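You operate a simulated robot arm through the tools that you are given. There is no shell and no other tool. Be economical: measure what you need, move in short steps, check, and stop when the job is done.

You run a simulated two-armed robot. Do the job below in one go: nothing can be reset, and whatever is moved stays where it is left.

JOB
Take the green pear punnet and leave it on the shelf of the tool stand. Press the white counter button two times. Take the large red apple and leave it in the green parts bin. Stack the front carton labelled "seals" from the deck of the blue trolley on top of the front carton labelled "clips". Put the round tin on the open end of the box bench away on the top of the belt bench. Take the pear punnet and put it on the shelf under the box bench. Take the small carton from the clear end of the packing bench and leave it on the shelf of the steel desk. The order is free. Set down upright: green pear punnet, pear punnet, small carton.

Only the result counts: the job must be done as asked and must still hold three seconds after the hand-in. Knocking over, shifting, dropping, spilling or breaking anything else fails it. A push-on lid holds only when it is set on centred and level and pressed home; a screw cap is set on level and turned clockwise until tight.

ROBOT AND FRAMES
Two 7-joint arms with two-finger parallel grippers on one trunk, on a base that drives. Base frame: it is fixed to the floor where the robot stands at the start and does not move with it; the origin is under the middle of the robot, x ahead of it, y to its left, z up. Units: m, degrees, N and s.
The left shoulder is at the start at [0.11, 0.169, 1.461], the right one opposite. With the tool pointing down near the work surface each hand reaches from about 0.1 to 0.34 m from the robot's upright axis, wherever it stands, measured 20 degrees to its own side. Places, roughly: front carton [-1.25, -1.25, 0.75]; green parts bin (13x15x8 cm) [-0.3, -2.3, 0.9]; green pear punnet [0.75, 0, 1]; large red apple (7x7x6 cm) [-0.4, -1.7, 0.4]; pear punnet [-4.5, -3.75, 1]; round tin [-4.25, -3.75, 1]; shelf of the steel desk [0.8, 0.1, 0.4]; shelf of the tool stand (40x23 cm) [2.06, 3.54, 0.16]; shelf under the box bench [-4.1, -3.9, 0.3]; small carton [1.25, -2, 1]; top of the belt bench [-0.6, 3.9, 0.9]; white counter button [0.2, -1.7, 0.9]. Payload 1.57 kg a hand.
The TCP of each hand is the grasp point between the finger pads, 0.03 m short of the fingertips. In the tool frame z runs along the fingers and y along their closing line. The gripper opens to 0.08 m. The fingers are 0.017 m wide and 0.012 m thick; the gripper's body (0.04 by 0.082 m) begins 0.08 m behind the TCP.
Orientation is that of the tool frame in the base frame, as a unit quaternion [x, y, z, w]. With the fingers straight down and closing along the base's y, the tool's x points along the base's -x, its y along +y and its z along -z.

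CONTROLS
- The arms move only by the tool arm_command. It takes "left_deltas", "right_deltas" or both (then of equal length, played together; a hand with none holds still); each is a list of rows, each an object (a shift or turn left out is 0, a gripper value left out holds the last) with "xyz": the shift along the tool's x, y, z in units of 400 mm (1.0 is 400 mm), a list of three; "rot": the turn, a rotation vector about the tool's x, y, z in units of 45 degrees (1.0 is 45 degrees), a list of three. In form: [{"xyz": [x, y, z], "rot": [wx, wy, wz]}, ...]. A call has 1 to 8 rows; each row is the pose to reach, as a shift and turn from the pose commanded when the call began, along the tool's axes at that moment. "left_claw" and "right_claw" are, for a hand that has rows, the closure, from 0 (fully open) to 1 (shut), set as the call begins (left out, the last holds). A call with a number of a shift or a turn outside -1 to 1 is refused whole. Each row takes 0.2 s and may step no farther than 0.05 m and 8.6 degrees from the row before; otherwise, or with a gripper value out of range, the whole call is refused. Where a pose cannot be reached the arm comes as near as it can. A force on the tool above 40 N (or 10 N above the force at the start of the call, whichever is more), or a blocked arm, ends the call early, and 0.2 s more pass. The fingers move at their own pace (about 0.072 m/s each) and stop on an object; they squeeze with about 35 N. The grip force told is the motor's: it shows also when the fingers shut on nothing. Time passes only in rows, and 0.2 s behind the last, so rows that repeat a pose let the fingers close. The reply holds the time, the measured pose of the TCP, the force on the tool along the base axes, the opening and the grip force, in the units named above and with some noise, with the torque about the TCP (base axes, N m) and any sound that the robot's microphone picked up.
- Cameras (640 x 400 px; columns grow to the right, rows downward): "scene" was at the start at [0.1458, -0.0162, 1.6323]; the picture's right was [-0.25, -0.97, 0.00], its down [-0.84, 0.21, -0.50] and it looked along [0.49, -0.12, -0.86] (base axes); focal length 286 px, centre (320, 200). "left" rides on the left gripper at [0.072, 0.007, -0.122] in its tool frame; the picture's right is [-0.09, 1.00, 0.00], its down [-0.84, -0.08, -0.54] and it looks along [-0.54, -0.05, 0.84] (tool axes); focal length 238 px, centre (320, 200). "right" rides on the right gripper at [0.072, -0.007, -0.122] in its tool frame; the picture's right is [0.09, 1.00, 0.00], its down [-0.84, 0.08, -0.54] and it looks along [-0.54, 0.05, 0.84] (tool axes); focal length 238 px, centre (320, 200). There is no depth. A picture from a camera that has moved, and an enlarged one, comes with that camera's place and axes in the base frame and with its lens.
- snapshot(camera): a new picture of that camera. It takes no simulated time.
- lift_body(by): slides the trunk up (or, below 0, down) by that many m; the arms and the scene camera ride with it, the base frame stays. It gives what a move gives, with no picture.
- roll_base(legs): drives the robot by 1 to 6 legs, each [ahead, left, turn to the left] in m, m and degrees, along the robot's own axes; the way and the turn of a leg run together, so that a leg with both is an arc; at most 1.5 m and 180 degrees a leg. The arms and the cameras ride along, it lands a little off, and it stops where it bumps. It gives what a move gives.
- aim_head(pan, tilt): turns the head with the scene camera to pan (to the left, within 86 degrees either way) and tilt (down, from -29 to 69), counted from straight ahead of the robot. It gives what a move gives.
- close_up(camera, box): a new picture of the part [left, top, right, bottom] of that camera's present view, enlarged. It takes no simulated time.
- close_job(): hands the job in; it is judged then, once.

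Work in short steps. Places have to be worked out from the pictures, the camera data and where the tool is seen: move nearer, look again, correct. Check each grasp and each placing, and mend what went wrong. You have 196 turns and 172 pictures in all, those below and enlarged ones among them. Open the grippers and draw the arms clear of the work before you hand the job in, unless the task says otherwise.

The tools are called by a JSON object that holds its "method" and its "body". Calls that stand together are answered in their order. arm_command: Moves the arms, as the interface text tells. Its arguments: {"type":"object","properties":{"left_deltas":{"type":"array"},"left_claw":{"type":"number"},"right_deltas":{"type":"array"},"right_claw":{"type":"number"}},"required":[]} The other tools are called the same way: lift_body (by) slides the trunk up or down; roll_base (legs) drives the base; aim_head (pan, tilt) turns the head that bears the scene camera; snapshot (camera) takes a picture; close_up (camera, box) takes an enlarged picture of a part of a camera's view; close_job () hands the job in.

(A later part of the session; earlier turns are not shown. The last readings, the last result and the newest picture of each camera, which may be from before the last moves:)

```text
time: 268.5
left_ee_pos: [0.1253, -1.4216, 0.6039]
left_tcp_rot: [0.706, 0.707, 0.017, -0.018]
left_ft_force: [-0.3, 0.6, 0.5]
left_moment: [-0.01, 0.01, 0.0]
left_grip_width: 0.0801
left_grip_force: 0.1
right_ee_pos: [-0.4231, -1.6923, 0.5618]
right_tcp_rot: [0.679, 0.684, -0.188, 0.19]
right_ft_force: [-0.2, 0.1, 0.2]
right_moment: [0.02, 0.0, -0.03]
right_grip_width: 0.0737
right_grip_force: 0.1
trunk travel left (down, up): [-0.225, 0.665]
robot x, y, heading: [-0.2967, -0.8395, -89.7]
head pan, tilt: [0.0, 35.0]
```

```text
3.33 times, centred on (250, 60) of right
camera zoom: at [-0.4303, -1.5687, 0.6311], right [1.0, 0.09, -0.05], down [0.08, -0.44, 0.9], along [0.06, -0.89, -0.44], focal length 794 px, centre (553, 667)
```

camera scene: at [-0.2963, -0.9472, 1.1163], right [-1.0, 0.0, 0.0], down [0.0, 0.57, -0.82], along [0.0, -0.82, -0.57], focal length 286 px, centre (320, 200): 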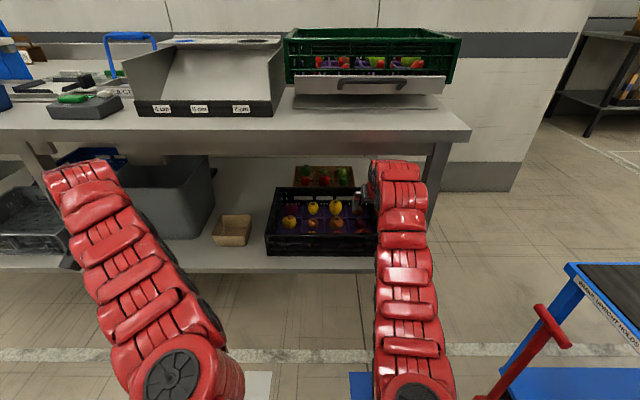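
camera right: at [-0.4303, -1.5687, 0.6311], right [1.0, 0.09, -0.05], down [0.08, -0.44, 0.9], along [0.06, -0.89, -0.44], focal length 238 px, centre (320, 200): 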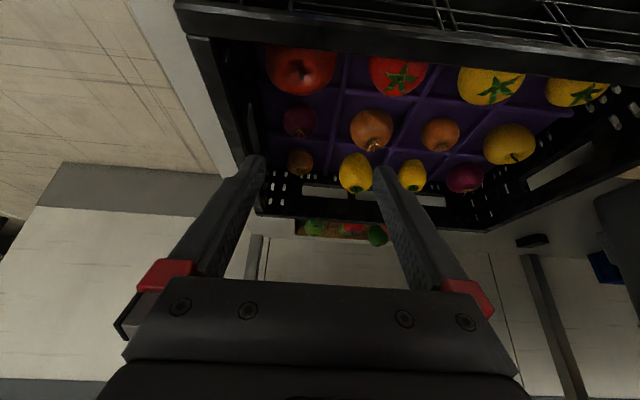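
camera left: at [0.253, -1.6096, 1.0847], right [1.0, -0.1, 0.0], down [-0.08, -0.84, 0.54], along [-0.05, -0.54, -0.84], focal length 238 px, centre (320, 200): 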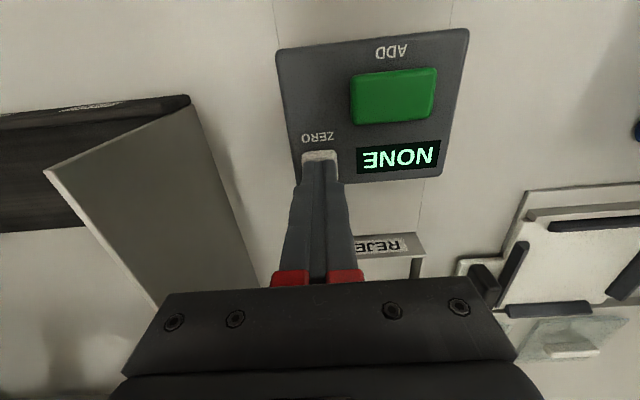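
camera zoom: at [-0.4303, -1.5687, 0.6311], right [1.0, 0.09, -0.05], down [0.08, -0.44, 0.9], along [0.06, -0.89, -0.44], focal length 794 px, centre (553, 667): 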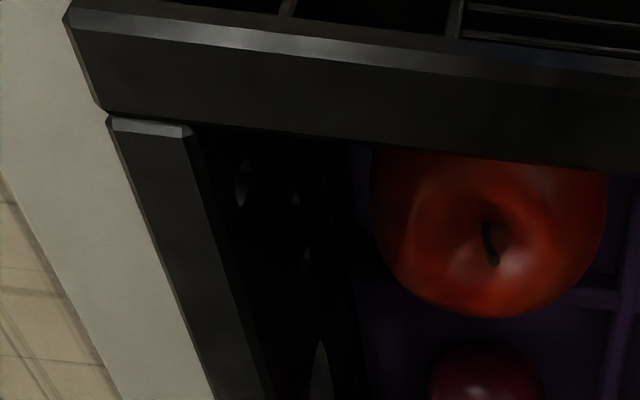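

Gap to the wall is about 1.7 cm, so the fingers fit if centered at x≈-0.44. I nudge the base 4 cm closer, then move the hand over the apple with tips just at rim height.

{"method": "roll_base", "body": {"legs": [[0.04, 0.0, 0]]}}

{"method": "arm_command", "body": {"right_deltas": [{"xyz": [0.07, -0.02, 0.045]}, {"xyz": [0.139, -0.041, 0.0915]}], "right_claw": 0}}

{"method": "snapshot", "body": {"camera": "right"}}

{"method": "close_up", "body": {"camera": "scene", "box": [240, 150, 440, 290]}}

```text
time: 269.5
left_ee_pos: [0.1245, -1.4525, 0.6047]
left_tcp_rot: [0.708, 0.705, 0.016, -0.02]
left_ft_force: [1.0, 0.1, -0.1]
left_moment: [0.01, 0.01, 0.01]
left_grip_width: 0.08
left_grip_force: 0.0
right_ee_pos: [-0.4217, -1.7132, 0.5419]
right_tcp_rot: [0.681, 0.69, -0.174, 0.176]
right_ft_force: [0.4, 0.5, -0.5]
right_moment: [0.01, 0.0, 0.02]
right_grip_width: 0.0739
right_grip_force: 0.1
trunk travel left (down, up): [-0.225, 0.665]
robot x, y, heading: [-0.2948, -0.8674, -89.9]
head pan, tilt: [0.0, 35.0]
stopped in leg 1: the robot was blocked; the commanded pose is now the measured one
```

```text
time: 270.1
left_ee_pos: [0.1244, -1.4522, 0.6046]
left_tcp_rot: [0.708, 0.706, 0.017, -0.018]
left_ft_force: [-0.2, 1.4, -0.3]
left_moment: [-0.02, 0.02, -0.01]
left_grip_width: 0.0803
left_grip_force: 0.1
right_ee_pos: [-0.4401, -1.6837, 0.4837]
right_tcp_rot: [0.68, 0.689, -0.176, 0.175]
right_ft_force: [0.2, 0.3, -0.2]
right_moment: [-0.03, 0.01, 0.01]
right_grip_width: 0.0803
right_grip_force: 0.1
trunk travel left (down, up): [-0.225, 0.665]
robot x, y, heading: [-0.2961, -0.87, -89.9]
head pan, tilt: [0.0, 35.0]
```

```text
91 pictures are left
camera right: at [-0.447, -1.5604, 0.5566], right [0.99, 0.09, -0.05], down [0.09, -0.47, 0.88], along [0.06, -0.88, -0.48], focal length 238 px, centre (320, 200)
```

right: 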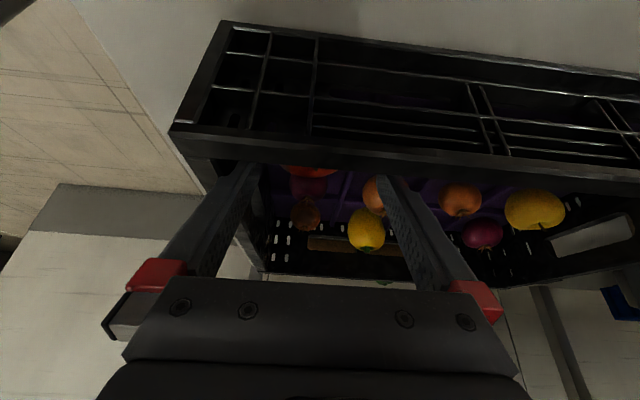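

```text
2.86 times, centred on (340, 220) of scene
camera zoom: at [-0.297, -1.0359, 1.1164], right [-1.0, 0.0, 0.0], down [0.0, 0.57, -0.82], along [0.0, -0.82, -0.57], focal length 816 px, centre (263, 143)
```

zoom: 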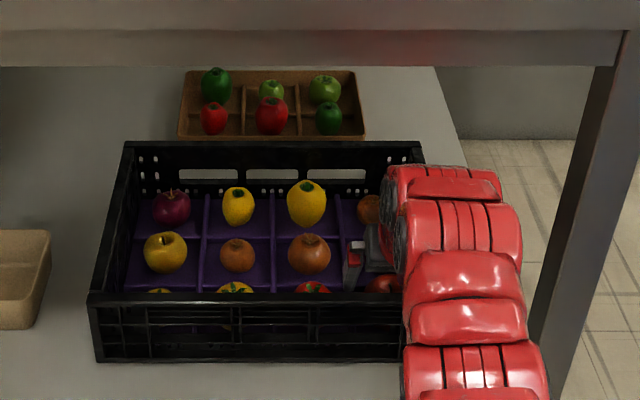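

The wrist had brushed the bench edge, but now the hand is low and the fingers are inside, straddling the apple. I go the last 4 cm down and forward.

{"method": "arm_command", "body": {"right_deltas": [{"xyz": [0.003, 0, 0.036]}, {"xyz": [0.005, 0, 0.072]}, {"xyz": [0.0075, 0, 0.107]}]}}

{"method": "snapshot", "body": {"camera": "right"}}

{"method": "close_up", "body": {"camera": "scene", "box": [300, 200, 420, 290]}}

```text
time: 270.9
left_ee_pos: [0.1233, -1.4519, 0.6037]
left_tcp_rot: [0.709, 0.705, 0.017, -0.018]
left_ft_force: [0.0, -0.4, 0.4]
left_moment: [0.0, 0.0, 0.01]
left_grip_width: 0.0801
left_grip_force: 0.1
right_ee_pos: [-0.4408, -1.7006, 0.4447]
right_tcp_rot: [0.68, 0.69, -0.176, 0.177]
right_ft_force: [0.1, -0.6, -0.5]
right_moment: [0.02, 0.05, -0.01]
right_grip_width: 0.0797
right_grip_force: 0.1
trunk travel left (down, up): [-0.225, 0.665]
robot x, y, heading: [-0.297, -0.869, -89.9]
head pan, tilt: [0.0, 35.0]
```

```text
89 pictures are left
camera right: at [-0.4472, -1.579, 0.5177], right [0.99, 0.09, -0.05], down [0.09, -0.47, 0.88], along [0.06, -0.88, -0.47], focal length 238 px, centre (320, 200)
```

right: 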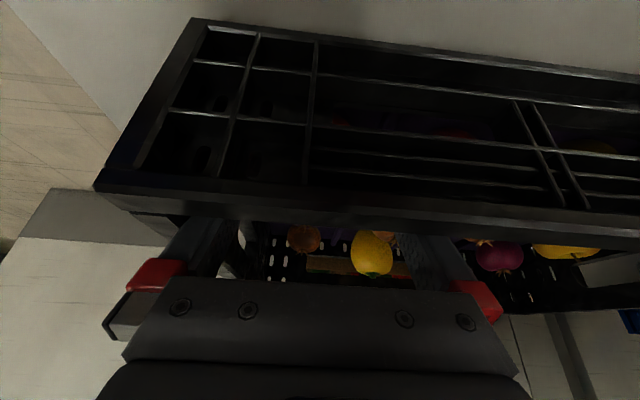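

```text
4.44 times, centred on (360, 245) of scene
camera zoom: at [-0.2967, -1.0361, 1.1163], right [-1.0, 0.0, 0.0], down [0.0, 0.57, -0.82], along [0.0, -0.82, -0.57], focal length 1270 px, centre (142, 0)
```

zoom: 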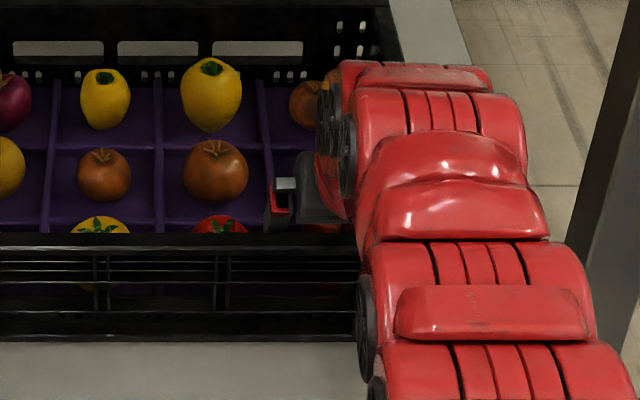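

No contact force on the way. I close the gripper.

{"method": "arm_command", "body": {"right_deltas": [{"xyz": [0, 0, 0]}, {"xyz": [0, 0, 0]}, {"xyz": [0, 0, 0]}], "right_claw": 1}}

```text
time: 271.7
left_ee_pos: [0.1238, -1.4528, 0.604]
left_tcp_rot: [0.708, 0.706, 0.016, -0.018]
left_ft_force: [-0.4, -0.3, 0.0]
left_moment: [0.01, 0.0, -0.01]
left_grip_width: 0.0801
left_grip_force: 0.1
right_ee_pos: [-0.4403, -1.6988, 0.4439]
right_tcp_rot: [0.68, 0.69, -0.176, 0.176]
right_ft_force: [-0.7, -0.4, 0.9]
right_moment: [-0.02, 0.04, -0.03]
right_grip_width: 0.062
right_grip_force: 34.5
trunk travel left (down, up): [-0.225, 0.665]
robot x, y, heading: [-0.2934, -0.8674, -90.1]
head pan, tilt: [0.0, 35.0]
```

Apple held at 6.2 cm. I lift it 11 cm straight up while tilting the hand 15° more, so the wrist stays below the bench edge.

{"method": "arm_command", "body": {"right_deltas": [{"xyz": [-0.033, 0, -0.06], "rot": [0, -0.083, 0]}, {"xyz": [-0.066, 0, -0.12], "rot": [0, -0.167, 0]}, {"xyz": [-0.099, 0, -0.18], "rot": [0, -0.25, 0]}, {"xyz": [-0.1325, 0, -0.241], "rot": [0, -0.333, 0]}]}}

{"method": "snapshot", "body": {"camera": "right"}}

{"method": "close_up", "body": {"camera": "scene", "box": [260, 160, 440, 290]}}

```text
time: 272.7
left_ee_pos: [0.1239, -1.4514, 0.6045]
left_tcp_rot: [0.708, 0.706, 0.017, -0.018]
left_ft_force: [-0.5, -0.4, -0.3]
left_moment: [-0.02, 0.01, -0.01]
left_grip_width: 0.0801
left_grip_force: 0.0
right_ee_pos: [-0.4381, -1.7008, 0.5547]
right_tcp_rot: [0.652, 0.661, -0.263, 0.264]
right_ft_force: [-0.4, -1.1, -1.5]
right_moment: [0.02, 0.0, -0.01]
right_grip_width: 0.0621
right_grip_force: 35.7
trunk travel left (down, up): [-0.225, 0.665]
robot x, y, heading: [-0.2994, -0.8712, -90.2]
head pan, tilt: [0.0, 35.0]
```

```text
87 pictures are left
camera right: at [-0.4465, -1.5646, 0.5937], right [0.99, 0.08, -0.07], down [0.08, -0.23, 0.97], along [0.06, -0.97, -0.23], focal length 238 px, centre (320, 200)
```

right: 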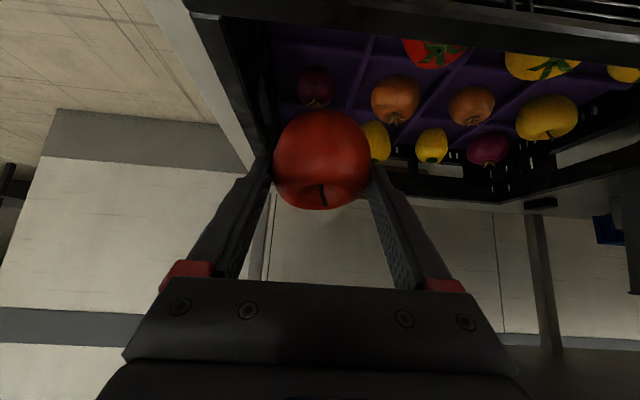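

```text
3.08 times, centred on (350, 225) of scene
camera zoom: at [-0.2969, -1.0361, 1.1163], right [-1.0, 0.0, 0.0], down [0.0, 0.57, -0.82], along [0.0, -0.82, -0.57], focal length 879 px, centre (228, 123)
```

zoom: 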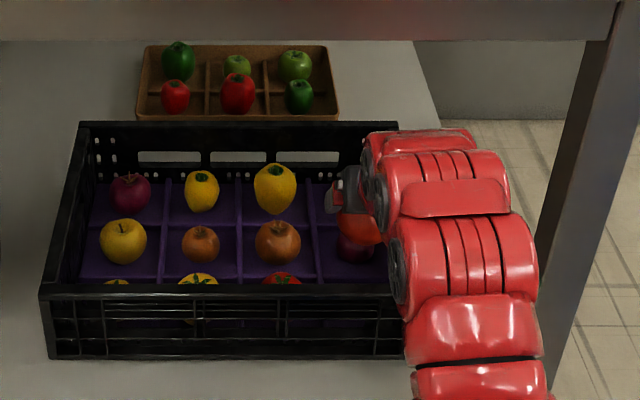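

The apple is lifted clear of the rim. I raise 1.5 cm more and back straight out.

{"method": "arm_command", "body": {"right_deltas": [{"xyz": [-0.026, 0, -0.027]}]}}

{"method": "roll_base", "body": {"legs": [[-0.35, 0, 0]]}}

{"method": "snapshot", "body": {"camera": "right"}}

{"method": "snapshot", "body": {"camera": "scene"}}

```text
time: 273.1
left_ee_pos: [0.1235, -1.4528, 0.6046]
left_tcp_rot: [0.708, 0.706, 0.016, -0.018]
left_ft_force: [0.7, 0.5, -0.5]
left_moment: [-0.02, -0.02, 0.01]
left_grip_width: 0.08
left_grip_force: 0.1
right_ee_pos: [-0.4392, -1.701, 0.5687]
right_tcp_rot: [0.652, 0.66, -0.264, 0.263]
right_ft_force: [0.6, 0.0, -1.2]
right_moment: [0.03, -0.01, -0.01]
right_grip_width: 0.0621
right_grip_force: 34.8
trunk travel left (down, up): [-0.225, 0.665]
robot x, y, heading: [-0.3003, -0.8681, -90.1]
head pan, tilt: [0.0, 35.0]
```

```text
time: 275.3
left_ee_pos: [0.1256, -1.1028, 0.6044]
left_tcp_rot: [0.707, 0.706, 0.017, -0.018]
left_ft_force: [0.1, -0.2, 0.7]
left_moment: [-0.02, 0.02, 0.0]
left_grip_width: 0.08
left_grip_force: 0.0
right_ee_pos: [-0.4367, -1.3531, 0.5687]
right_tcp_rot: [0.651, 0.661, -0.263, 0.265]
right_ft_force: [0.8, -0.3, -1.8]
right_moment: [0.03, 0.04, 0.01]
right_grip_width: 0.0618
right_grip_force: 34.5
trunk travel left (down, up): [-0.225, 0.665]
robot x, y, heading: [-0.2935, -0.5179, -89.9]
head pan, tilt: [0.0, 35.0]
```

```text
85 pictures are left
camera right: at [-0.4451, -1.2166, 0.6085], right [0.99, 0.08, -0.07], down [0.08, -0.23, 0.97], along [0.06, -0.97, -0.23], focal length 238 px, centre (320, 200)
```

right: 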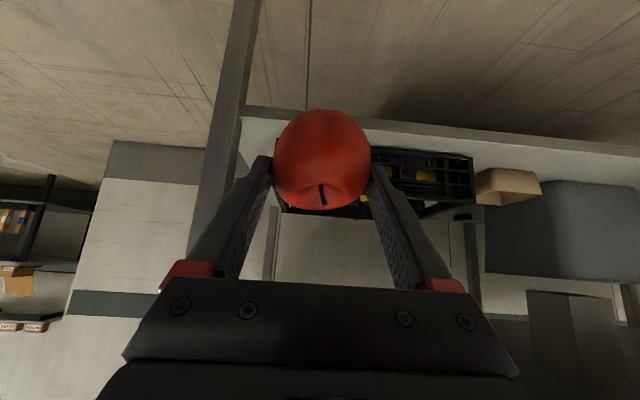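

```text
84 pictures are left
camera scene: at [-0.2969, -0.6876, 1.1164], right [-1.0, 0.0, 0.0], down [0.0, 0.57, -0.82], along [0.0, -0.82, -0.57], focal length 286 px, centre (320, 200)
```

scene: 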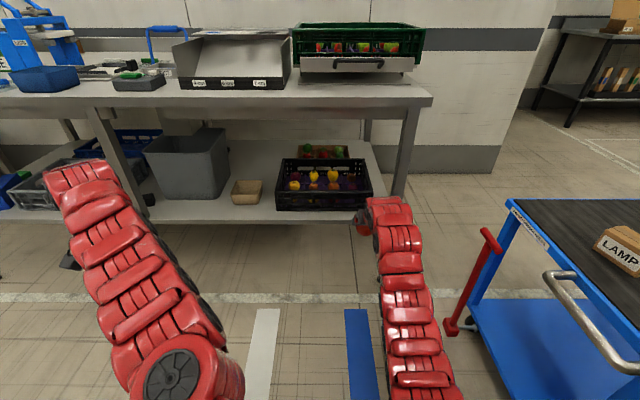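

Apple is secured. I raise the trunk and look right to map the trolley, bench end and routes.

{"method": "lift_body", "body": {"by": 0.4}}

{"method": "lift_body", "body": {"by": 0.25}}

{"method": "aim_head", "body": {"pan": -60, "tilt": 35}}

{"method": "snapshot", "body": {"camera": "scene"}}

{"method": "aim_head", "body": {"pan": -10, "tilt": 30}}

{"method": "snapshot", "body": {"camera": "scene"}}

```text
time: 279.1
left_ee_pos: [0.1251, -1.1034, 1.0044]
left_tcp_rot: [0.707, 0.707, 0.017, -0.018]
left_ft_force: [0.7, 0.8, 0.7]
left_moment: [0.02, 0.01, 0.0]
left_grip_width: 0.08
left_grip_force: 0.0
right_ee_pos: [-0.4366, -1.3531, 0.9691]
right_tcp_rot: [0.651, 0.661, -0.264, 0.264]
right_ft_force: [0.5, -0.7, -1.0]
right_moment: [0.01, 0.0, -0.01]
right_grip_width: 0.0619
right_grip_force: 34.5
trunk travel left (down, up): [-0.625, 0.265]
robot x, y, heading: [-0.2981, -0.5247, -89.8]
head pan, tilt: [0.0, 35.0]
```

```text
time: 281.7
left_ee_pos: [0.1253, -1.1042, 1.2543]
left_tcp_rot: [0.707, 0.707, 0.016, -0.018]
left_ft_force: [0.8, 0.6, -0.4]
left_moment: [0.01, -0.01, 0.01]
left_grip_width: 0.0799
left_grip_force: 0.1
right_ee_pos: [-0.4378, -1.3535, 1.2199]
right_tcp_rot: [0.652, 0.661, -0.264, 0.263]
right_ft_force: [-0.5, -0.2, -1.4]
right_moment: [0.0, 0.0, -0.03]
right_grip_width: 0.0617
right_grip_force: 35.1
trunk travel left (down, up): [-0.875, 0.015]
robot x, y, heading: [-0.2988, -0.5207, -89.9]
head pan, tilt: [0.0, 35.0]
```

```text
time: 283.0
left_ee_pos: [0.126, -1.1038, 1.255]
left_tcp_rot: [0.707, 0.707, 0.016, -0.018]
left_ft_force: [0.5, -0.1, -0.4]
left_moment: [0.0, 0.05, -0.01]
left_grip_width: 0.0802
left_grip_force: 0.1
right_ee_pos: [-0.4375, -1.3536, 1.219]
right_tcp_rot: [0.651, 0.661, -0.263, 0.264]
right_ft_force: [0.7, 0.4, -0.7]
right_moment: [0.0, 0.04, 0.0]
right_grip_width: 0.0619
right_grip_force: 35.4
trunk travel left (down, up): [-0.875, 0.015]
robot x, y, heading: [-0.2993, -0.5213, -89.9]
head pan, tilt: [-60.0, 35.0]
```

```text
83 pictures are left
camera scene: at [-0.3732, -0.6446, 1.7663], right [-0.5, 0.86, 0.0], down [0.5, 0.29, -0.82], along [-0.71, -0.41, -0.57], focal length 286 px, centre (320, 200)
```

scene: 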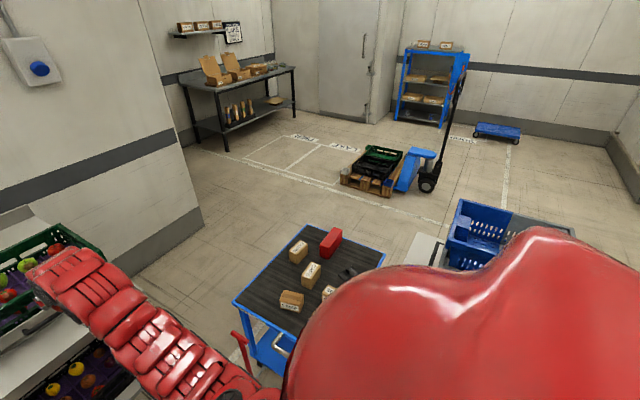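

```text
time: 284.2
left_ee_pos: [0.1247, -1.1041, 1.254]
left_tcp_rot: [0.706, 0.707, 0.017, -0.018]
left_ft_force: [-0.7, 0.0, 0.0]
left_moment: [0.02, -0.01, -0.01]
left_grip_width: 0.0801
left_grip_force: 0.0
right_ee_pos: [-0.4372, -1.3533, 1.2194]
right_tcp_rot: [0.651, 0.661, -0.263, 0.264]
right_ft_force: [-0.1, 0.0, -0.5]
right_moment: [-0.02, 0.0, 0.03]
right_grip_width: 0.0618
right_grip_force: 35.1
trunk travel left (down, up): [-0.875, 0.015]
robot x, y, heading: [-0.3002, -0.5217, -89.7]
head pan, tilt: [-10.0, 30.0]
```

```text
82 pictures are left
camera scene: at [-0.3127, -0.6893, 1.774], right [-0.99, 0.17, 0.0], down [0.09, 0.49, -0.87], along [-0.15, -0.85, -0.5], focal length 286 px, centre (320, 200)
```

scene: 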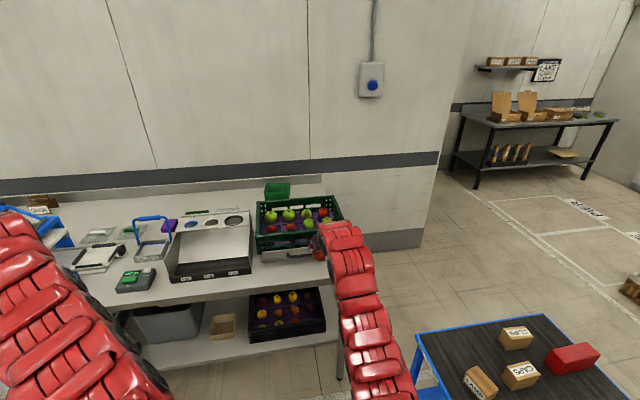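

The parts bin sits behind the crate at about (-0.32,-2.27), out of comfortable reach from the front, so I will reach it from the bench's right end. I drive round via the north aisle and look west.

{"method": "roll_base", "body": {"legs": [[0, 0.48, 0], [-0.9, 0, 0], [-0.9, 0, 0], [0, 0, -90]]}}

{"method": "aim_head", "body": {"pan": 0, "tilt": 25}}

{"method": "snapshot", "body": {"camera": "scene"}}

```text
time: 299.6
left_ee_pos: [-0.3923, 0.8671, 1.2555]
left_tcp_rot: [1.0, 0.004, 0.025, -0.002]
left_ft_force: [0.1, -0.2, -1.0]
left_moment: [0.01, -0.02, 0.01]
left_grip_width: 0.08
left_grip_force: 0.1
right_ee_pos: [-0.6468, 1.4277, 1.2184]
right_tcp_rot: [0.928, 0.011, -0.373, 0.003]
right_ft_force: [-0.8, -0.2, -0.4]
right_moment: [-0.03, -0.03, 0.0]
right_grip_width: 0.0614
right_grip_force: 34.9
trunk travel left (down, up): [-0.875, 0.015]
robot x, y, heading: [0.1871, 1.2944, -179.6]
head pan, tilt: [-10.0, 30.0]
```

```text
time: 300.3
left_ee_pos: [-0.3929, 0.8667, 1.2542]
left_tcp_rot: [1.0, 0.005, 0.025, -0.001]
left_ft_force: [0.9, 0.1, 0.3]
left_moment: [-0.05, 0.01, 0.01]
left_grip_width: 0.0801
left_grip_force: 0.0
right_ee_pos: [-0.6456, 1.4284, 1.2194]
right_tcp_rot: [0.927, 0.012, -0.374, 0.004]
right_ft_force: [0.1, 0.0, -0.6]
right_moment: [0.01, 0.01, 0.03]
right_grip_width: 0.0618
right_grip_force: 34.6
trunk travel left (down, up): [-0.875, 0.015]
robot x, y, heading: [0.1857, 1.2971, -179.5]
head pan, tilt: [0.0, 25.0]
```

```text
81 pictures are left
camera scene: at [0.0162, 1.2943, 1.782], right [-0.01, 1.0, 0.0], down [0.42, 0.0, -0.91], along [-0.91, -0.01, -0.42], focal length 286 px, centre (320, 200)
```

scene: 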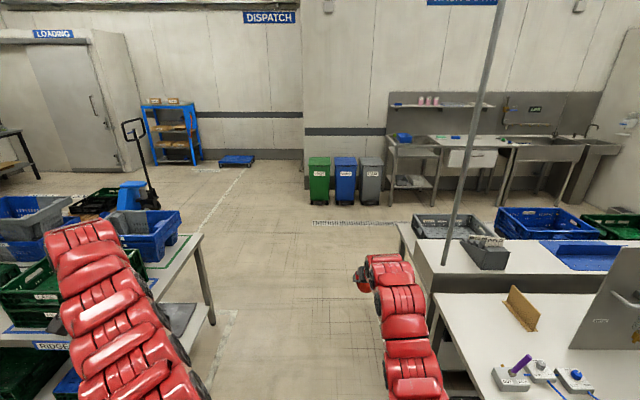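

The passage westward is about 1.2 m wide and clear. I drive through to x≈-2.3, turn to face -y and look.

{"method": "roll_base", "body": {"legs": [[0.85, 0.08, 0], [0.85, 0, 0], [0.8, 0, 0], [0, 0, 90]]}}

{"method": "snapshot", "body": {"camera": "scene"}}

```text
time: 316.6
left_ee_pos: [-1.8913, 0.6158, 1.2536]
left_tcp_rot: [0.712, 0.702, 0.017, -0.018]
left_ft_force: [0.3, -0.4, -0.7]
left_moment: [0.0, 0.0, -0.02]
left_grip_width: 0.0803
left_grip_force: 0.0
right_ee_pos: [-2.4572, 0.3732, 1.2194]
right_tcp_rot: [0.655, 0.658, -0.264, 0.263]
right_ft_force: [-0.2, 0.0, -1.6]
right_moment: [-0.02, 0.03, -0.02]
right_grip_width: 0.0615
right_grip_force: 35.2
trunk travel left (down, up): [-0.875, 0.015]
robot x, y, heading: [-2.3035, 1.2047, -90.6]
head pan, tilt: [0.0, 25.0]
```

```text
80 pictures are left
camera scene: at [-2.3092, 1.0318, 1.782], right [-1.0, 0.01, 0.0], down [0.0, 0.42, -0.91], along [-0.01, -0.91, -0.42], focal length 286 px, centre (320, 200)
```

scene: 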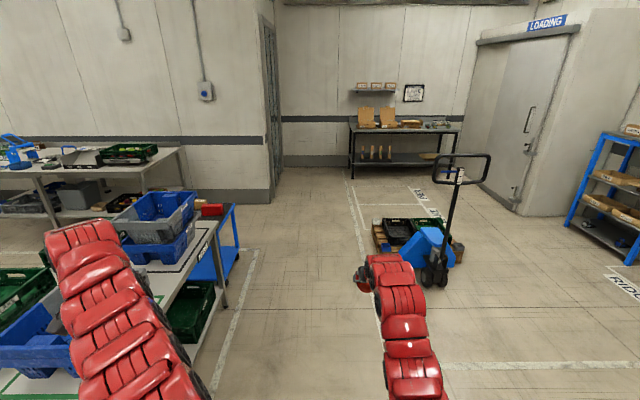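

Clear way along x≈-2.2. I drive south, turn to face +x below the trolley, slide to y≈-2.1 and look.

{"method": "roll_base", "body": {"legs": [[0, 0.08, 0.6], [1.4, 0, 0], [1.4, 0, 0], [0, 0, 90], [0, -0.48, 0]]}}

{"method": "aim_head", "body": {"pan": 0, "tilt": 35}}

{"method": "snapshot", "body": {"camera": "scene"}}

```text
time: 337.1
left_ee_pos: [-1.6459, -1.6595, 1.2539]
left_tcp_rot: [0.004, 1.0, -0.002, -0.024]
left_ft_force: [1.3, 0.8, 0.1]
left_moment: [-0.03, -0.01, 0.02]
left_grip_width: 0.0799
left_grip_force: 0.0
right_ee_pos: [-1.402, -2.2246, 1.22]
right_tcp_rot: [-0.002, 0.928, -0.001, 0.373]
right_ft_force: [0.6, -0.5, -1.2]
right_moment: [-0.02, 0.01, 0.01]
right_grip_width: 0.0615
right_grip_force: 34.7
trunk travel left (down, up): [-0.875, 0.015]
robot x, y, heading: [-2.2316, -2.0826, -0.4]
head pan, tilt: [0.0, 25.0]
```

```text
time: 337.9
left_ee_pos: [-1.6458, -1.6614, 1.2544]
left_tcp_rot: [0.005, 1.0, -0.001, -0.025]
left_ft_force: [-0.3, -0.7, 0.0]
left_moment: [0.01, 0.0, 0.01]
left_grip_width: 0.0803
left_grip_force: 0.1
right_ee_pos: [-1.4028, -2.226, 1.2176]
right_tcp_rot: [-0.003, 0.928, 0.0, 0.373]
right_ft_force: [-0.1, -0.2, -0.2]
right_moment: [0.0, 0.02, 0.01]
right_grip_width: 0.0616
right_grip_force: 34.6
trunk travel left (down, up): [-0.875, 0.015]
robot x, y, heading: [-2.2319, -2.0802, -0.5]
head pan, tilt: [0.0, 35.0]
```

```text
79 pictures are left
camera scene: at [-2.0642, -2.0796, 1.7663], right [-0.01, -1.0, 0.0], down [-0.57, 0.0, -0.82], along [0.82, -0.01, -0.57], focal length 286 px, centre (320, 200)
```

scene: 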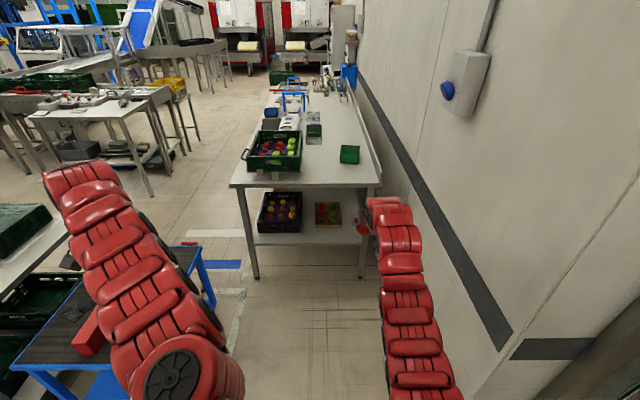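

The bin is at about (-0.33,-2.28). I drive ahead to x≈-1.13 with the hand high above it and look.

{"method": "roll_base", "body": {"legs": [[1.1, -0.05, 0.5]]}}

{"method": "snapshot", "body": {"camera": "right"}}

{"method": "snapshot", "body": {"camera": "scene"}}

```text
time: 343.5
left_ee_pos: [-0.5373, -1.7211, 1.2555]
left_tcp_rot: [0.006, 1.0, -0.001, -0.024]
left_ft_force: [-0.5, -0.1, 0.8]
left_moment: [-0.04, 0.01, 0.04]
left_grip_width: 0.0799
left_grip_force: 0.1
right_ee_pos: [-0.2954, -2.2886, 1.2205]
right_tcp_rot: [-0.002, 0.928, 0.0, 0.373]
right_ft_force: [-0.9, -0.4, -1.9]
right_moment: [0.0, 0.05, -0.02]
right_grip_width: 0.0609
right_grip_force: 34.7
trunk travel left (down, up): [-0.875, 0.015]
robot x, y, heading: [-1.1268, -2.1347, -0.5]
head pan, tilt: [0.0, 35.0]
```

```text
78 pictures are left
camera right: at [-0.4315, -2.2943, 1.2582], right [-0.07, 1.0, -0.07], down [0.23, 0.08, 0.97], along [0.97, 0.05, -0.23], focal length 238 px, centre (320, 200)
```

right: 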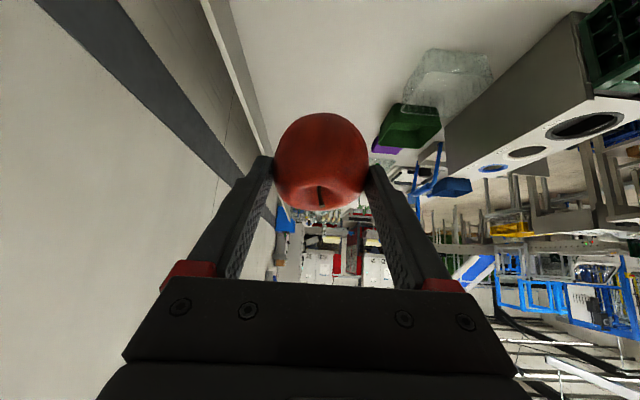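

```text
77 pictures are left
camera scene: at [-0.9583, -2.1391, 1.7663], right [-0.01, -1.0, 0.0], down [-0.57, 0.01, -0.82], along [0.82, -0.01, -0.57], focal length 286 px, centre (320, 200)
```

scene: 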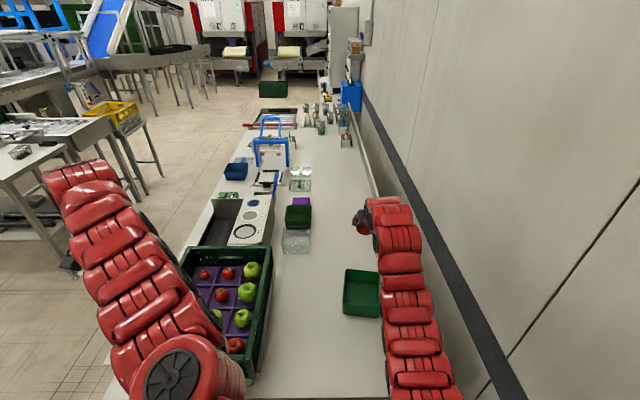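

{"method": "close_up", "body": {"camera": "scene", "box": [310, 240, 410, 340]}}

```text
4.00 times, centred on (360, 290) of scene
camera zoom: at [-0.9583, -2.1391, 1.7663], right [-0.01, -1.0, 0.0], down [-0.57, 0.01, -0.82], along [0.82, -0.01, -0.57], focal length 1143 px, centre (160, -160)
```

zoom: 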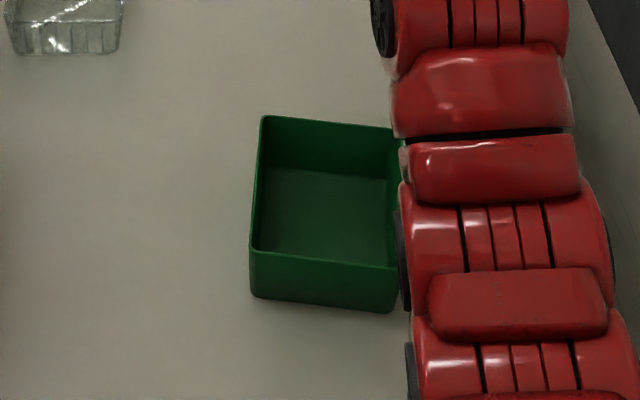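

Bin: x -0.40…-0.26, y≈-2.288, rim ≈0.97. I lower the apple toward it in two stages.

{"method": "arm_command", "body": {"right_deltas": [{"xyz": [0.098, 0, 0.0535]}, {"xyz": [0.196, 0, 0.107]}, {"xyz": [0.294, 0, 0.16]}, {"xyz": [0.391, 0, 0.214]}]}}

{"method": "snapshot", "body": {"camera": "right"}}

{"method": "close_up", "body": {"camera": "scene", "box": [290, 200, 430, 340]}}

```text
time: 344.5
left_ee_pos: [-0.5387, -1.7224, 1.2549]
left_tcp_rot: [0.007, 1.0, 0.0, -0.024]
left_ft_force: [0.9, -0.5, 0.4]
left_moment: [0.02, -0.01, 0.04]
left_grip_width: 0.08
left_grip_force: 0.1
right_ee_pos: [-0.3482, -2.2877, 1.0491]
right_tcp_rot: [-0.002, 0.927, 0.0, 0.374]
right_ft_force: [-1.6, -0.1, -1.2]
right_moment: [0.02, -0.01, -0.02]
right_grip_width: 0.0614
right_grip_force: 34.7
trunk travel left (down, up): [-0.875, 0.015]
robot x, y, heading: [-1.1238, -2.1389, -0.7]
head pan, tilt: [0.0, 35.0]
```

```text
75 pictures are left
camera right: at [-0.484, -2.2947, 1.0878], right [-0.07, 1.0, -0.07], down [0.23, 0.08, 0.97], along [0.97, 0.05, -0.23], focal length 238 px, centre (320, 200)
```

right: 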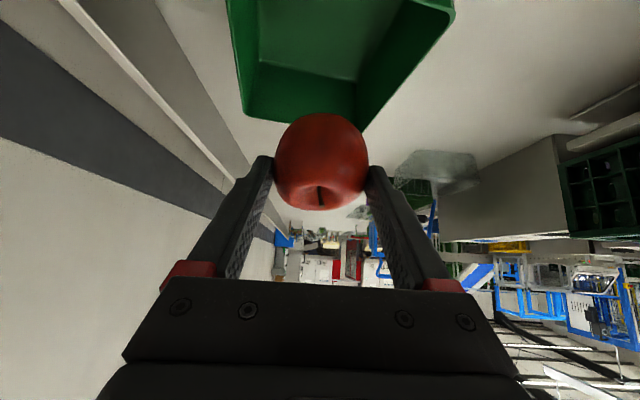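

```text
2.86 times, centred on (360, 270) of scene
camera zoom: at [-0.958, -2.1395, 1.7663], right [-0.01, -1.0, 0.0], down [-0.57, 0.01, -0.82], along [0.82, -0.01, -0.57], focal length 816 px, centre (206, 0)
```

zoom: 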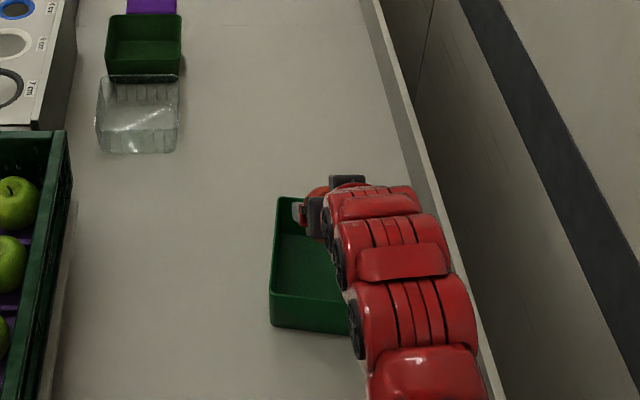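

Apple is above the bin; small correction back 1.2 cm and lower 7 cm into it.

{"method": "arm_command", "body": {"right_deltas": [{"xyz": [0.049, -0.015, 0.036]}, {"xyz": [0.098, -0.015, 0.072]}, {"xyz": [0.146, -0.015, 0.109]}]}}

{"method": "snapshot", "body": {"camera": "right"}}

```text
time: 345.3
left_ee_pos: [-0.5371, -1.7216, 1.2523]
left_tcp_rot: [0.006, 1.0, -0.001, -0.025]
left_ft_force: [0.2, -0.6, 1.3]
left_moment: [-0.01, 0.03, 0.01]
left_grip_width: 0.0803
left_grip_force: 0.0
right_ee_pos: [-0.3612, -2.2946, 0.9774]
right_tcp_rot: [-0.002, 0.928, -0.001, 0.373]
right_ft_force: [-0.1, -0.3, -1.6]
right_moment: [-0.01, 0.0, 0.01]
right_grip_width: 0.0612
right_grip_force: 34.9
trunk travel left (down, up): [-0.875, 0.015]
robot x, y, heading: [-1.125, -2.1397, -0.7]
head pan, tilt: [0.0, 35.0]
```

```text
73 pictures are left
camera right: at [-0.4971, -2.3013, 1.0157], right [-0.07, 1.0, -0.07], down [0.23, 0.08, 0.97], along [0.97, 0.05, -0.23], focal length 238 px, centre (320, 200)
```

right: 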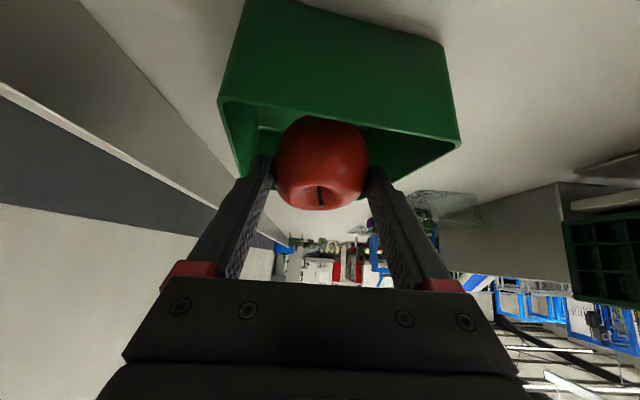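

{"method": "close_up", "body": {"camera": "right", "box": [200, 60, 480, 230]}}

{"method": "close_up", "body": {"camera": "scene", "box": [320, 240, 420, 330]}}

```text
2.29 times, centred on (340, 145) of right
camera zoom: at [-0.4971, -2.3013, 1.0157], right [-0.07, 1.0, -0.07], down [0.23, 0.08, 0.97], along [0.97, 0.05, -0.23], focal length 545 px, centre (274, 326)
```

zoom: 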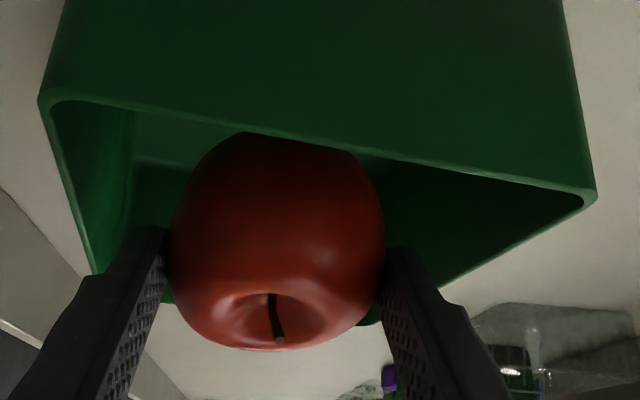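

```text
4.44 times, centred on (370, 285) of scene
camera zoom: at [-0.9575, -2.1389, 1.7662], right [-0.01, -1.0, 0.0], down [-0.57, 0.01, -0.82], along [0.82, -0.01, -0.57], focal length 1270 px, centre (98, -178)
```

zoom: 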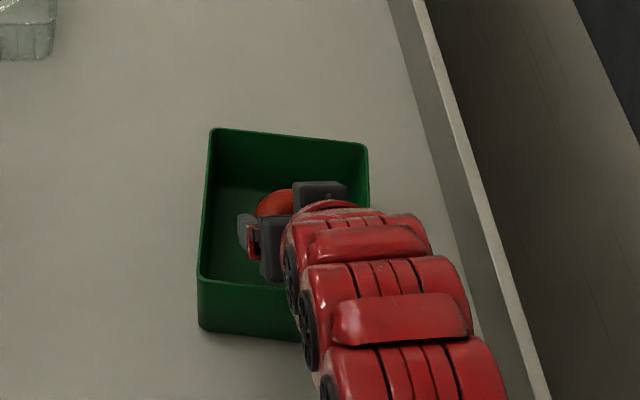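

The apple is inside the bin's rim. I open slightly (to ~7.3 cm) and then withdraw along the tool axis.

{"method": "arm_command", "body": {"right_deltas": [{"xyz": [0.012, 0, 0.013]}, {"xyz": [0.012, 0, 0.013]}, {"xyz": [0.012, 0, 0.013]}], "right_claw": 0.08}}

{"method": "arm_command", "body": {"right_deltas": [{"xyz": [-0.05, 0, -0.1]}, {"xyz": [-0.1, 0, -0.2]}, {"xyz": [-0.16, 0, -0.29]}, {"xyz": [-0.22, 0, -0.38]}]}}

{"method": "snapshot", "body": {"camera": "right"}}

```text
time: 346.1
left_ee_pos: [-0.538, -1.7226, 1.2538]
left_tcp_rot: [0.006, 1.0, -0.001, -0.024]
left_ft_force: [-0.5, -0.1, 0.4]
left_moment: [0.0, 0.0, -0.02]
left_grip_width: 0.0797
left_grip_force: 0.1
right_ee_pos: [-0.3605, -2.2945, 0.9691]
right_tcp_rot: [-0.002, 0.928, 0.0, 0.373]
right_ft_force: [0.4, 0.7, -0.5]
right_moment: [0.01, -0.01, 0.0]
right_grip_width: 0.0737
right_grip_force: 0.0
trunk travel left (down, up): [-0.875, 0.015]
robot x, y, heading: [-1.1254, -2.1358, -0.6]
head pan, tilt: [0.0, 35.0]
```

```text
time: 347.1
left_ee_pos: [-0.5387, -1.7217, 1.2549]
left_tcp_rot: [0.006, 1.0, -0.002, -0.024]
left_ft_force: [-0.2, 1.1, -0.7]
left_moment: [0.0, 0.0, -0.02]
left_grip_width: 0.0802
left_grip_force: 0.1
right_ee_pos: [-0.4019, -2.2943, 1.1411]
right_tcp_rot: [-0.001, 0.927, -0.002, 0.374]
right_ft_force: [-0.7, 0.5, -1.1]
right_moment: [0.02, 0.01, 0.01]
right_grip_width: 0.0737
right_grip_force: 0.1
trunk travel left (down, up): [-0.875, 0.015]
robot x, y, heading: [-1.1235, -2.1357, -0.5]
head pan, tilt: [0.0, 35.0]
```

```text
70 pictures are left
camera right: at [-0.5384, -2.301, 1.1808], right [-0.07, 1.0, -0.07], down [0.23, 0.08, 0.97], along [0.97, 0.05, -0.23], focal length 238 px, centre (320, 200)
```

right: 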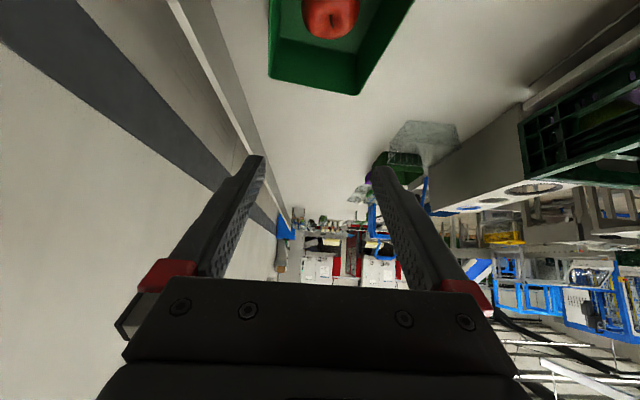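

The apple lies in the green parts bin. Next the trolley: I back off, turn to face +y south of it, and look at the deck.

{"method": "roll_base", "body": {"legs": [[-0.75, 0, 0], [0, 0, 90], [0, -0.7, 0]]}}

{"method": "aim_head", "body": {"pan": 0, "tilt": 45}}

{"method": "snapshot", "body": {"camera": "scene"}}

```text
time: 358.4
left_ee_pos: [-1.5942, -1.5475, 1.2537]
left_tcp_rot: [-0.705, 0.708, -0.018, -0.016]
left_ft_force: [-0.6, 0.4, 0.5]
left_moment: [0.03, -0.03, -0.02]
left_grip_width: 0.0798
left_grip_force: 0.1
right_ee_pos: [-1.0244, -1.4066, 1.1405]
right_tcp_rot: [0.66, -0.652, -0.264, -0.264]
right_ft_force: [-1.0, -0.7, 0.4]
right_moment: [-0.01, -0.05, 0.03]
right_grip_width: 0.0735
right_grip_force: 0.1
trunk travel left (down, up): [-0.875, 0.015]
robot x, y, heading: [-1.171, -2.1295, 90.1]
head pan, tilt: [0.0, 35.0]
```

```text
time: 359.1
left_ee_pos: [-1.594, -1.5466, 1.2536]
left_tcp_rot: [-0.706, 0.708, -0.018, -0.017]
left_ft_force: [-1.1, 0.4, 0.1]
left_moment: [-0.02, 0.02, 0.01]
left_grip_width: 0.0799
left_grip_force: 0.1
right_ee_pos: [-1.0236, -1.4063, 1.1416]
right_tcp_rot: [0.66, -0.652, -0.264, -0.263]
right_ft_force: [0.0, -0.1, -0.2]
right_moment: [0.02, 0.01, -0.01]
right_grip_width: 0.0737
right_grip_force: 0.1
trunk travel left (down, up): [-0.875, 0.015]
robot x, y, heading: [-1.1749, -2.1342, 89.9]
head pan, tilt: [0.0, 45.0]
```

```text
69 pictures are left
camera scene: at [-1.1722, -1.9707, 1.7515], right [1.0, 0.0, 0.0], down [0.0, -0.71, -0.71], along [0.0, 0.71, -0.71], focal length 286 px, centre (320, 200)
```

scene: 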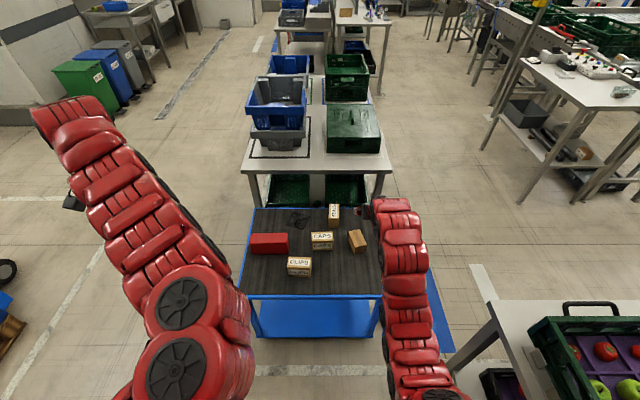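

{"method": "close_up", "body": {"camera": "scene", "box": [230, 190, 400, 310]}}

```text
3.33 times, centred on (315, 250) of scene
camera zoom: at [-1.1722, -1.9707, 1.7515], right [1.0, 0.0, 0.0], down [0.0, -0.71, -0.71], along [0.0, 0.71, -0.71], focal length 952 px, centre (337, 33)
```

zoom: 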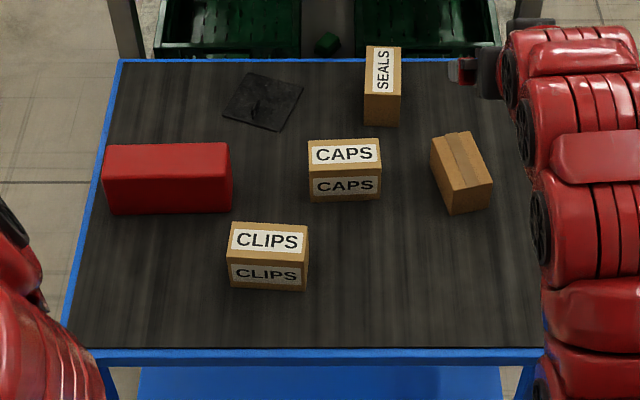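

One SEALS carton (about (-1.104,-1.0), long axis along y) and one CLIPS carton (about (-1.258,-1.30)). I steepen the right hand to ~20°, lower the trunk, move closer and look again.

{"method": "arm_command", "body": {"right_deltas": [{"rot": [0, 0.177, 0]}, {"rot": [0, 0.353, 0]}, {"rot": [0, 0.53, 0]}], "right_claw": 0}}

{"method": "roll_base", "body": {"legs": [[0.3, 0.08, 0]]}}

{"method": "lift_body", "body": {"by": -0.25}}

{"method": "snapshot", "body": {"camera": "right"}}

{"method": "close_up", "body": {"camera": "scene", "box": [230, 190, 430, 340]}}

```text
time: 359.9
left_ee_pos: [-1.5954, -1.5471, 1.2537]
left_tcp_rot: [-0.706, 0.708, -0.019, -0.017]
left_ft_force: [0.2, -0.1, -0.5]
left_moment: [-0.01, -0.01, 0.03]
left_grip_width: 0.0801
left_grip_force: 0.1
right_ee_pos: [-1.0228, -1.4066, 1.1397]
right_tcp_rot: [0.701, -0.693, -0.121, -0.122]
right_ft_force: [-0.2, 0.0, -0.2]
right_moment: [-0.05, 0.0, -0.01]
right_grip_width: 0.0801
right_grip_force: 0.1
trunk travel left (down, up): [-0.875, 0.015]
robot x, y, heading: [-1.1753, -2.1324, 89.9]
head pan, tilt: [0.0, 45.0]
```

```text
time: 362.0
left_ee_pos: [-1.6761, -1.2479, 1.2549]
left_tcp_rot: [-0.706, 0.708, -0.018, -0.017]
left_ft_force: [-0.5, -0.4, 0.9]
left_moment: [0.01, -0.01, -0.03]
left_grip_width: 0.0802
left_grip_force: 0.0
right_ee_pos: [-1.1044, -1.1082, 1.1416]
right_tcp_rot: [0.701, -0.692, -0.122, -0.123]
right_ft_force: [-0.1, -0.4, 0.4]
right_moment: [0.04, -0.03, 0.01]
right_grip_width: 0.0802
right_grip_force: 0.0
trunk travel left (down, up): [-0.875, 0.015]
robot x, y, heading: [-1.2513, -1.8349, 90.0]
head pan, tilt: [0.0, 45.0]
```

```text
time: 364.6
left_ee_pos: [-1.6764, -1.249, 1.004]
left_tcp_rot: [-0.706, 0.707, -0.018, -0.016]
left_ft_force: [0.1, 0.2, -0.4]
left_moment: [-0.02, -0.02, 0.0]
left_grip_width: 0.08
left_grip_force: 0.0
right_ee_pos: [-1.1049, -1.1055, 0.8917]
right_tcp_rot: [0.701, -0.692, -0.122, -0.123]
right_ft_force: [-1.0, -0.1, 0.6]
right_moment: [0.0, -0.03, -0.01]
right_grip_width: 0.08
right_grip_force: 0.1
trunk travel left (down, up): [-0.625, 0.265]
robot x, y, heading: [-1.2547, -1.8319, 90.1]
head pan, tilt: [0.0, 45.0]
```

```text
67 pictures are left
camera right: at [-1.097, -1.215, 0.9819], right [-0.99, -0.1, -0.03], down [-0.09, 0.6, 0.79], along [-0.06, 0.79, -0.61], focal length 238 px, centre (320, 200)
```

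right: 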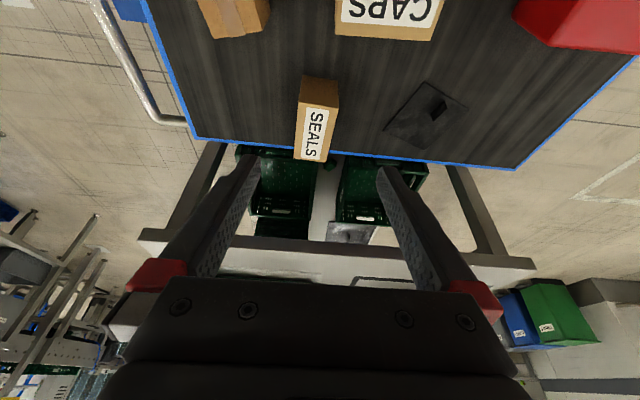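

```text
2.67 times, centred on (330, 265) of scene
camera zoom: at [-1.2533, -1.6705, 1.5015], right [1.0, 0.0, 0.0], down [0.0, -0.71, -0.71], along [0.0, 0.71, -0.71], focal length 762 px, centre (293, 27)
```

zoom: 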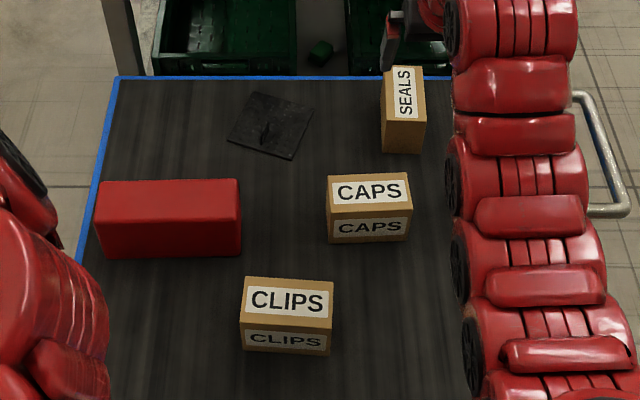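

Triangulated: deck z≈0.61, carton tops ≈0.663; SEALS center ≈(-1.099,-0.97), CLIPS center ≈(-1.261,-1.28). I move the hand to just above SEALS.

{"method": "arm_command", "body": {"right_deltas": [{"xyz": [-0.0334, -0.003, 0.1037]}, {"xyz": [-0.0668, -0.006, 0.2074]}, {"xyz": [-0.1, -0.009, 0.311]}, {"xyz": [-0.1336, -0.012, 0.4148]}, {"xyz": [-0.167, -0.015, 0.5185]}]}}

{"method": "snapshot", "body": {"camera": "right"}}

```text
time: 365.8
left_ee_pos: [-1.6762, -1.2465, 1.0041]
left_tcp_rot: [-0.706, 0.708, -0.019, -0.016]
left_ft_force: [0.8, 0.4, 0.1]
left_moment: [-0.04, 0.02, -0.02]
left_grip_width: 0.08
left_grip_force: 0.1
right_ee_pos: [-1.1069, -1.0518, 0.7511]
right_tcp_rot: [0.701, -0.692, -0.121, -0.123]
right_ft_force: [0.9, -1.0, 0.0]
right_moment: [0.02, -0.01, -0.01]
right_grip_width: 0.08
right_grip_force: 0.0
right hand out of reach, approached as far as the arm can: row 3, 4, 5
trunk travel left (down, up): [-0.625, 0.265]
robot x, y, heading: [-1.2532, -1.8313, 89.9]
head pan, tilt: [0.0, 45.0]
```

```text
65 pictures are left
camera right: at [-1.099, -1.161, 0.8418], right [-0.99, -0.1, -0.03], down [-0.09, 0.6, 0.79], along [-0.06, 0.79, -0.61], focal length 238 px, centre (320, 200)
```

right: 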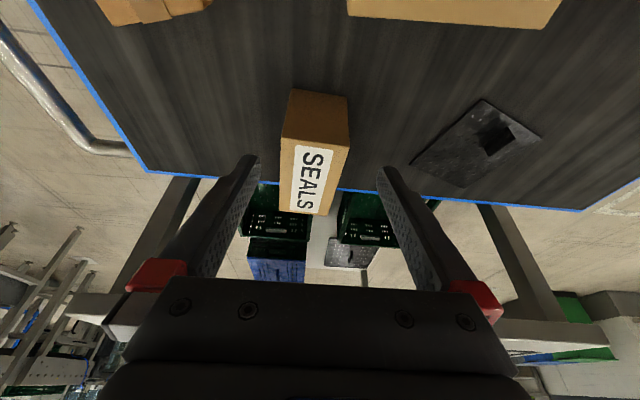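

Reach-limited, so I drive 8 cm closer (still clear of the trolley), which brings the hand right over SEALS.

{"method": "roll_base", "body": {"legs": [[0.085, -0.003, 0]]}}

{"method": "snapshot", "body": {"camera": "right"}}

```text
time: 366.9
left_ee_pos: [-1.6729, -1.1633, 1.004]
left_tcp_rot: [-0.706, 0.708, -0.019, -0.017]
left_ft_force: [-0.6, -1.2, -0.2]
left_moment: [-0.01, 0.03, -0.03]
left_grip_width: 0.0797
left_grip_force: 0.1
right_ee_pos: [-1.105, -0.9673, 0.7505]
right_tcp_rot: [0.701, -0.692, -0.122, -0.122]
right_ft_force: [-0.9, -0.5, -0.3]
right_moment: [0.0, 0.01, 0.0]
right_grip_width: 0.0801
right_grip_force: 0.2
trunk travel left (down, up): [-0.625, 0.265]
robot x, y, heading: [-1.2523, -1.7494, 89.9]
head pan, tilt: [0.0, 45.0]
```

```text
64 pictures are left
camera right: at [-1.0965, -1.0757, 0.8422], right [-0.99, -0.1, -0.03], down [-0.09, 0.6, 0.79], along [-0.06, 0.79, -0.61], focal length 238 px, centre (320, 200)
```

right: 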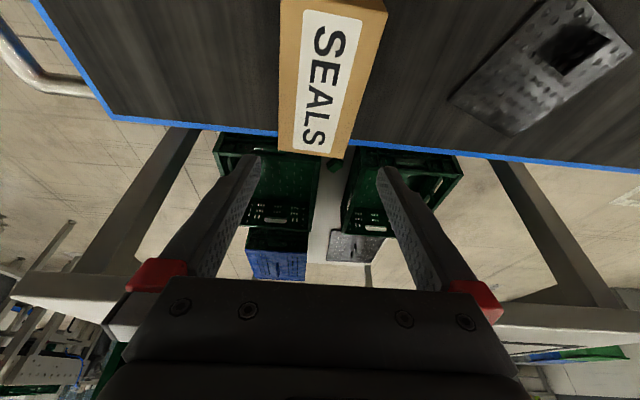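

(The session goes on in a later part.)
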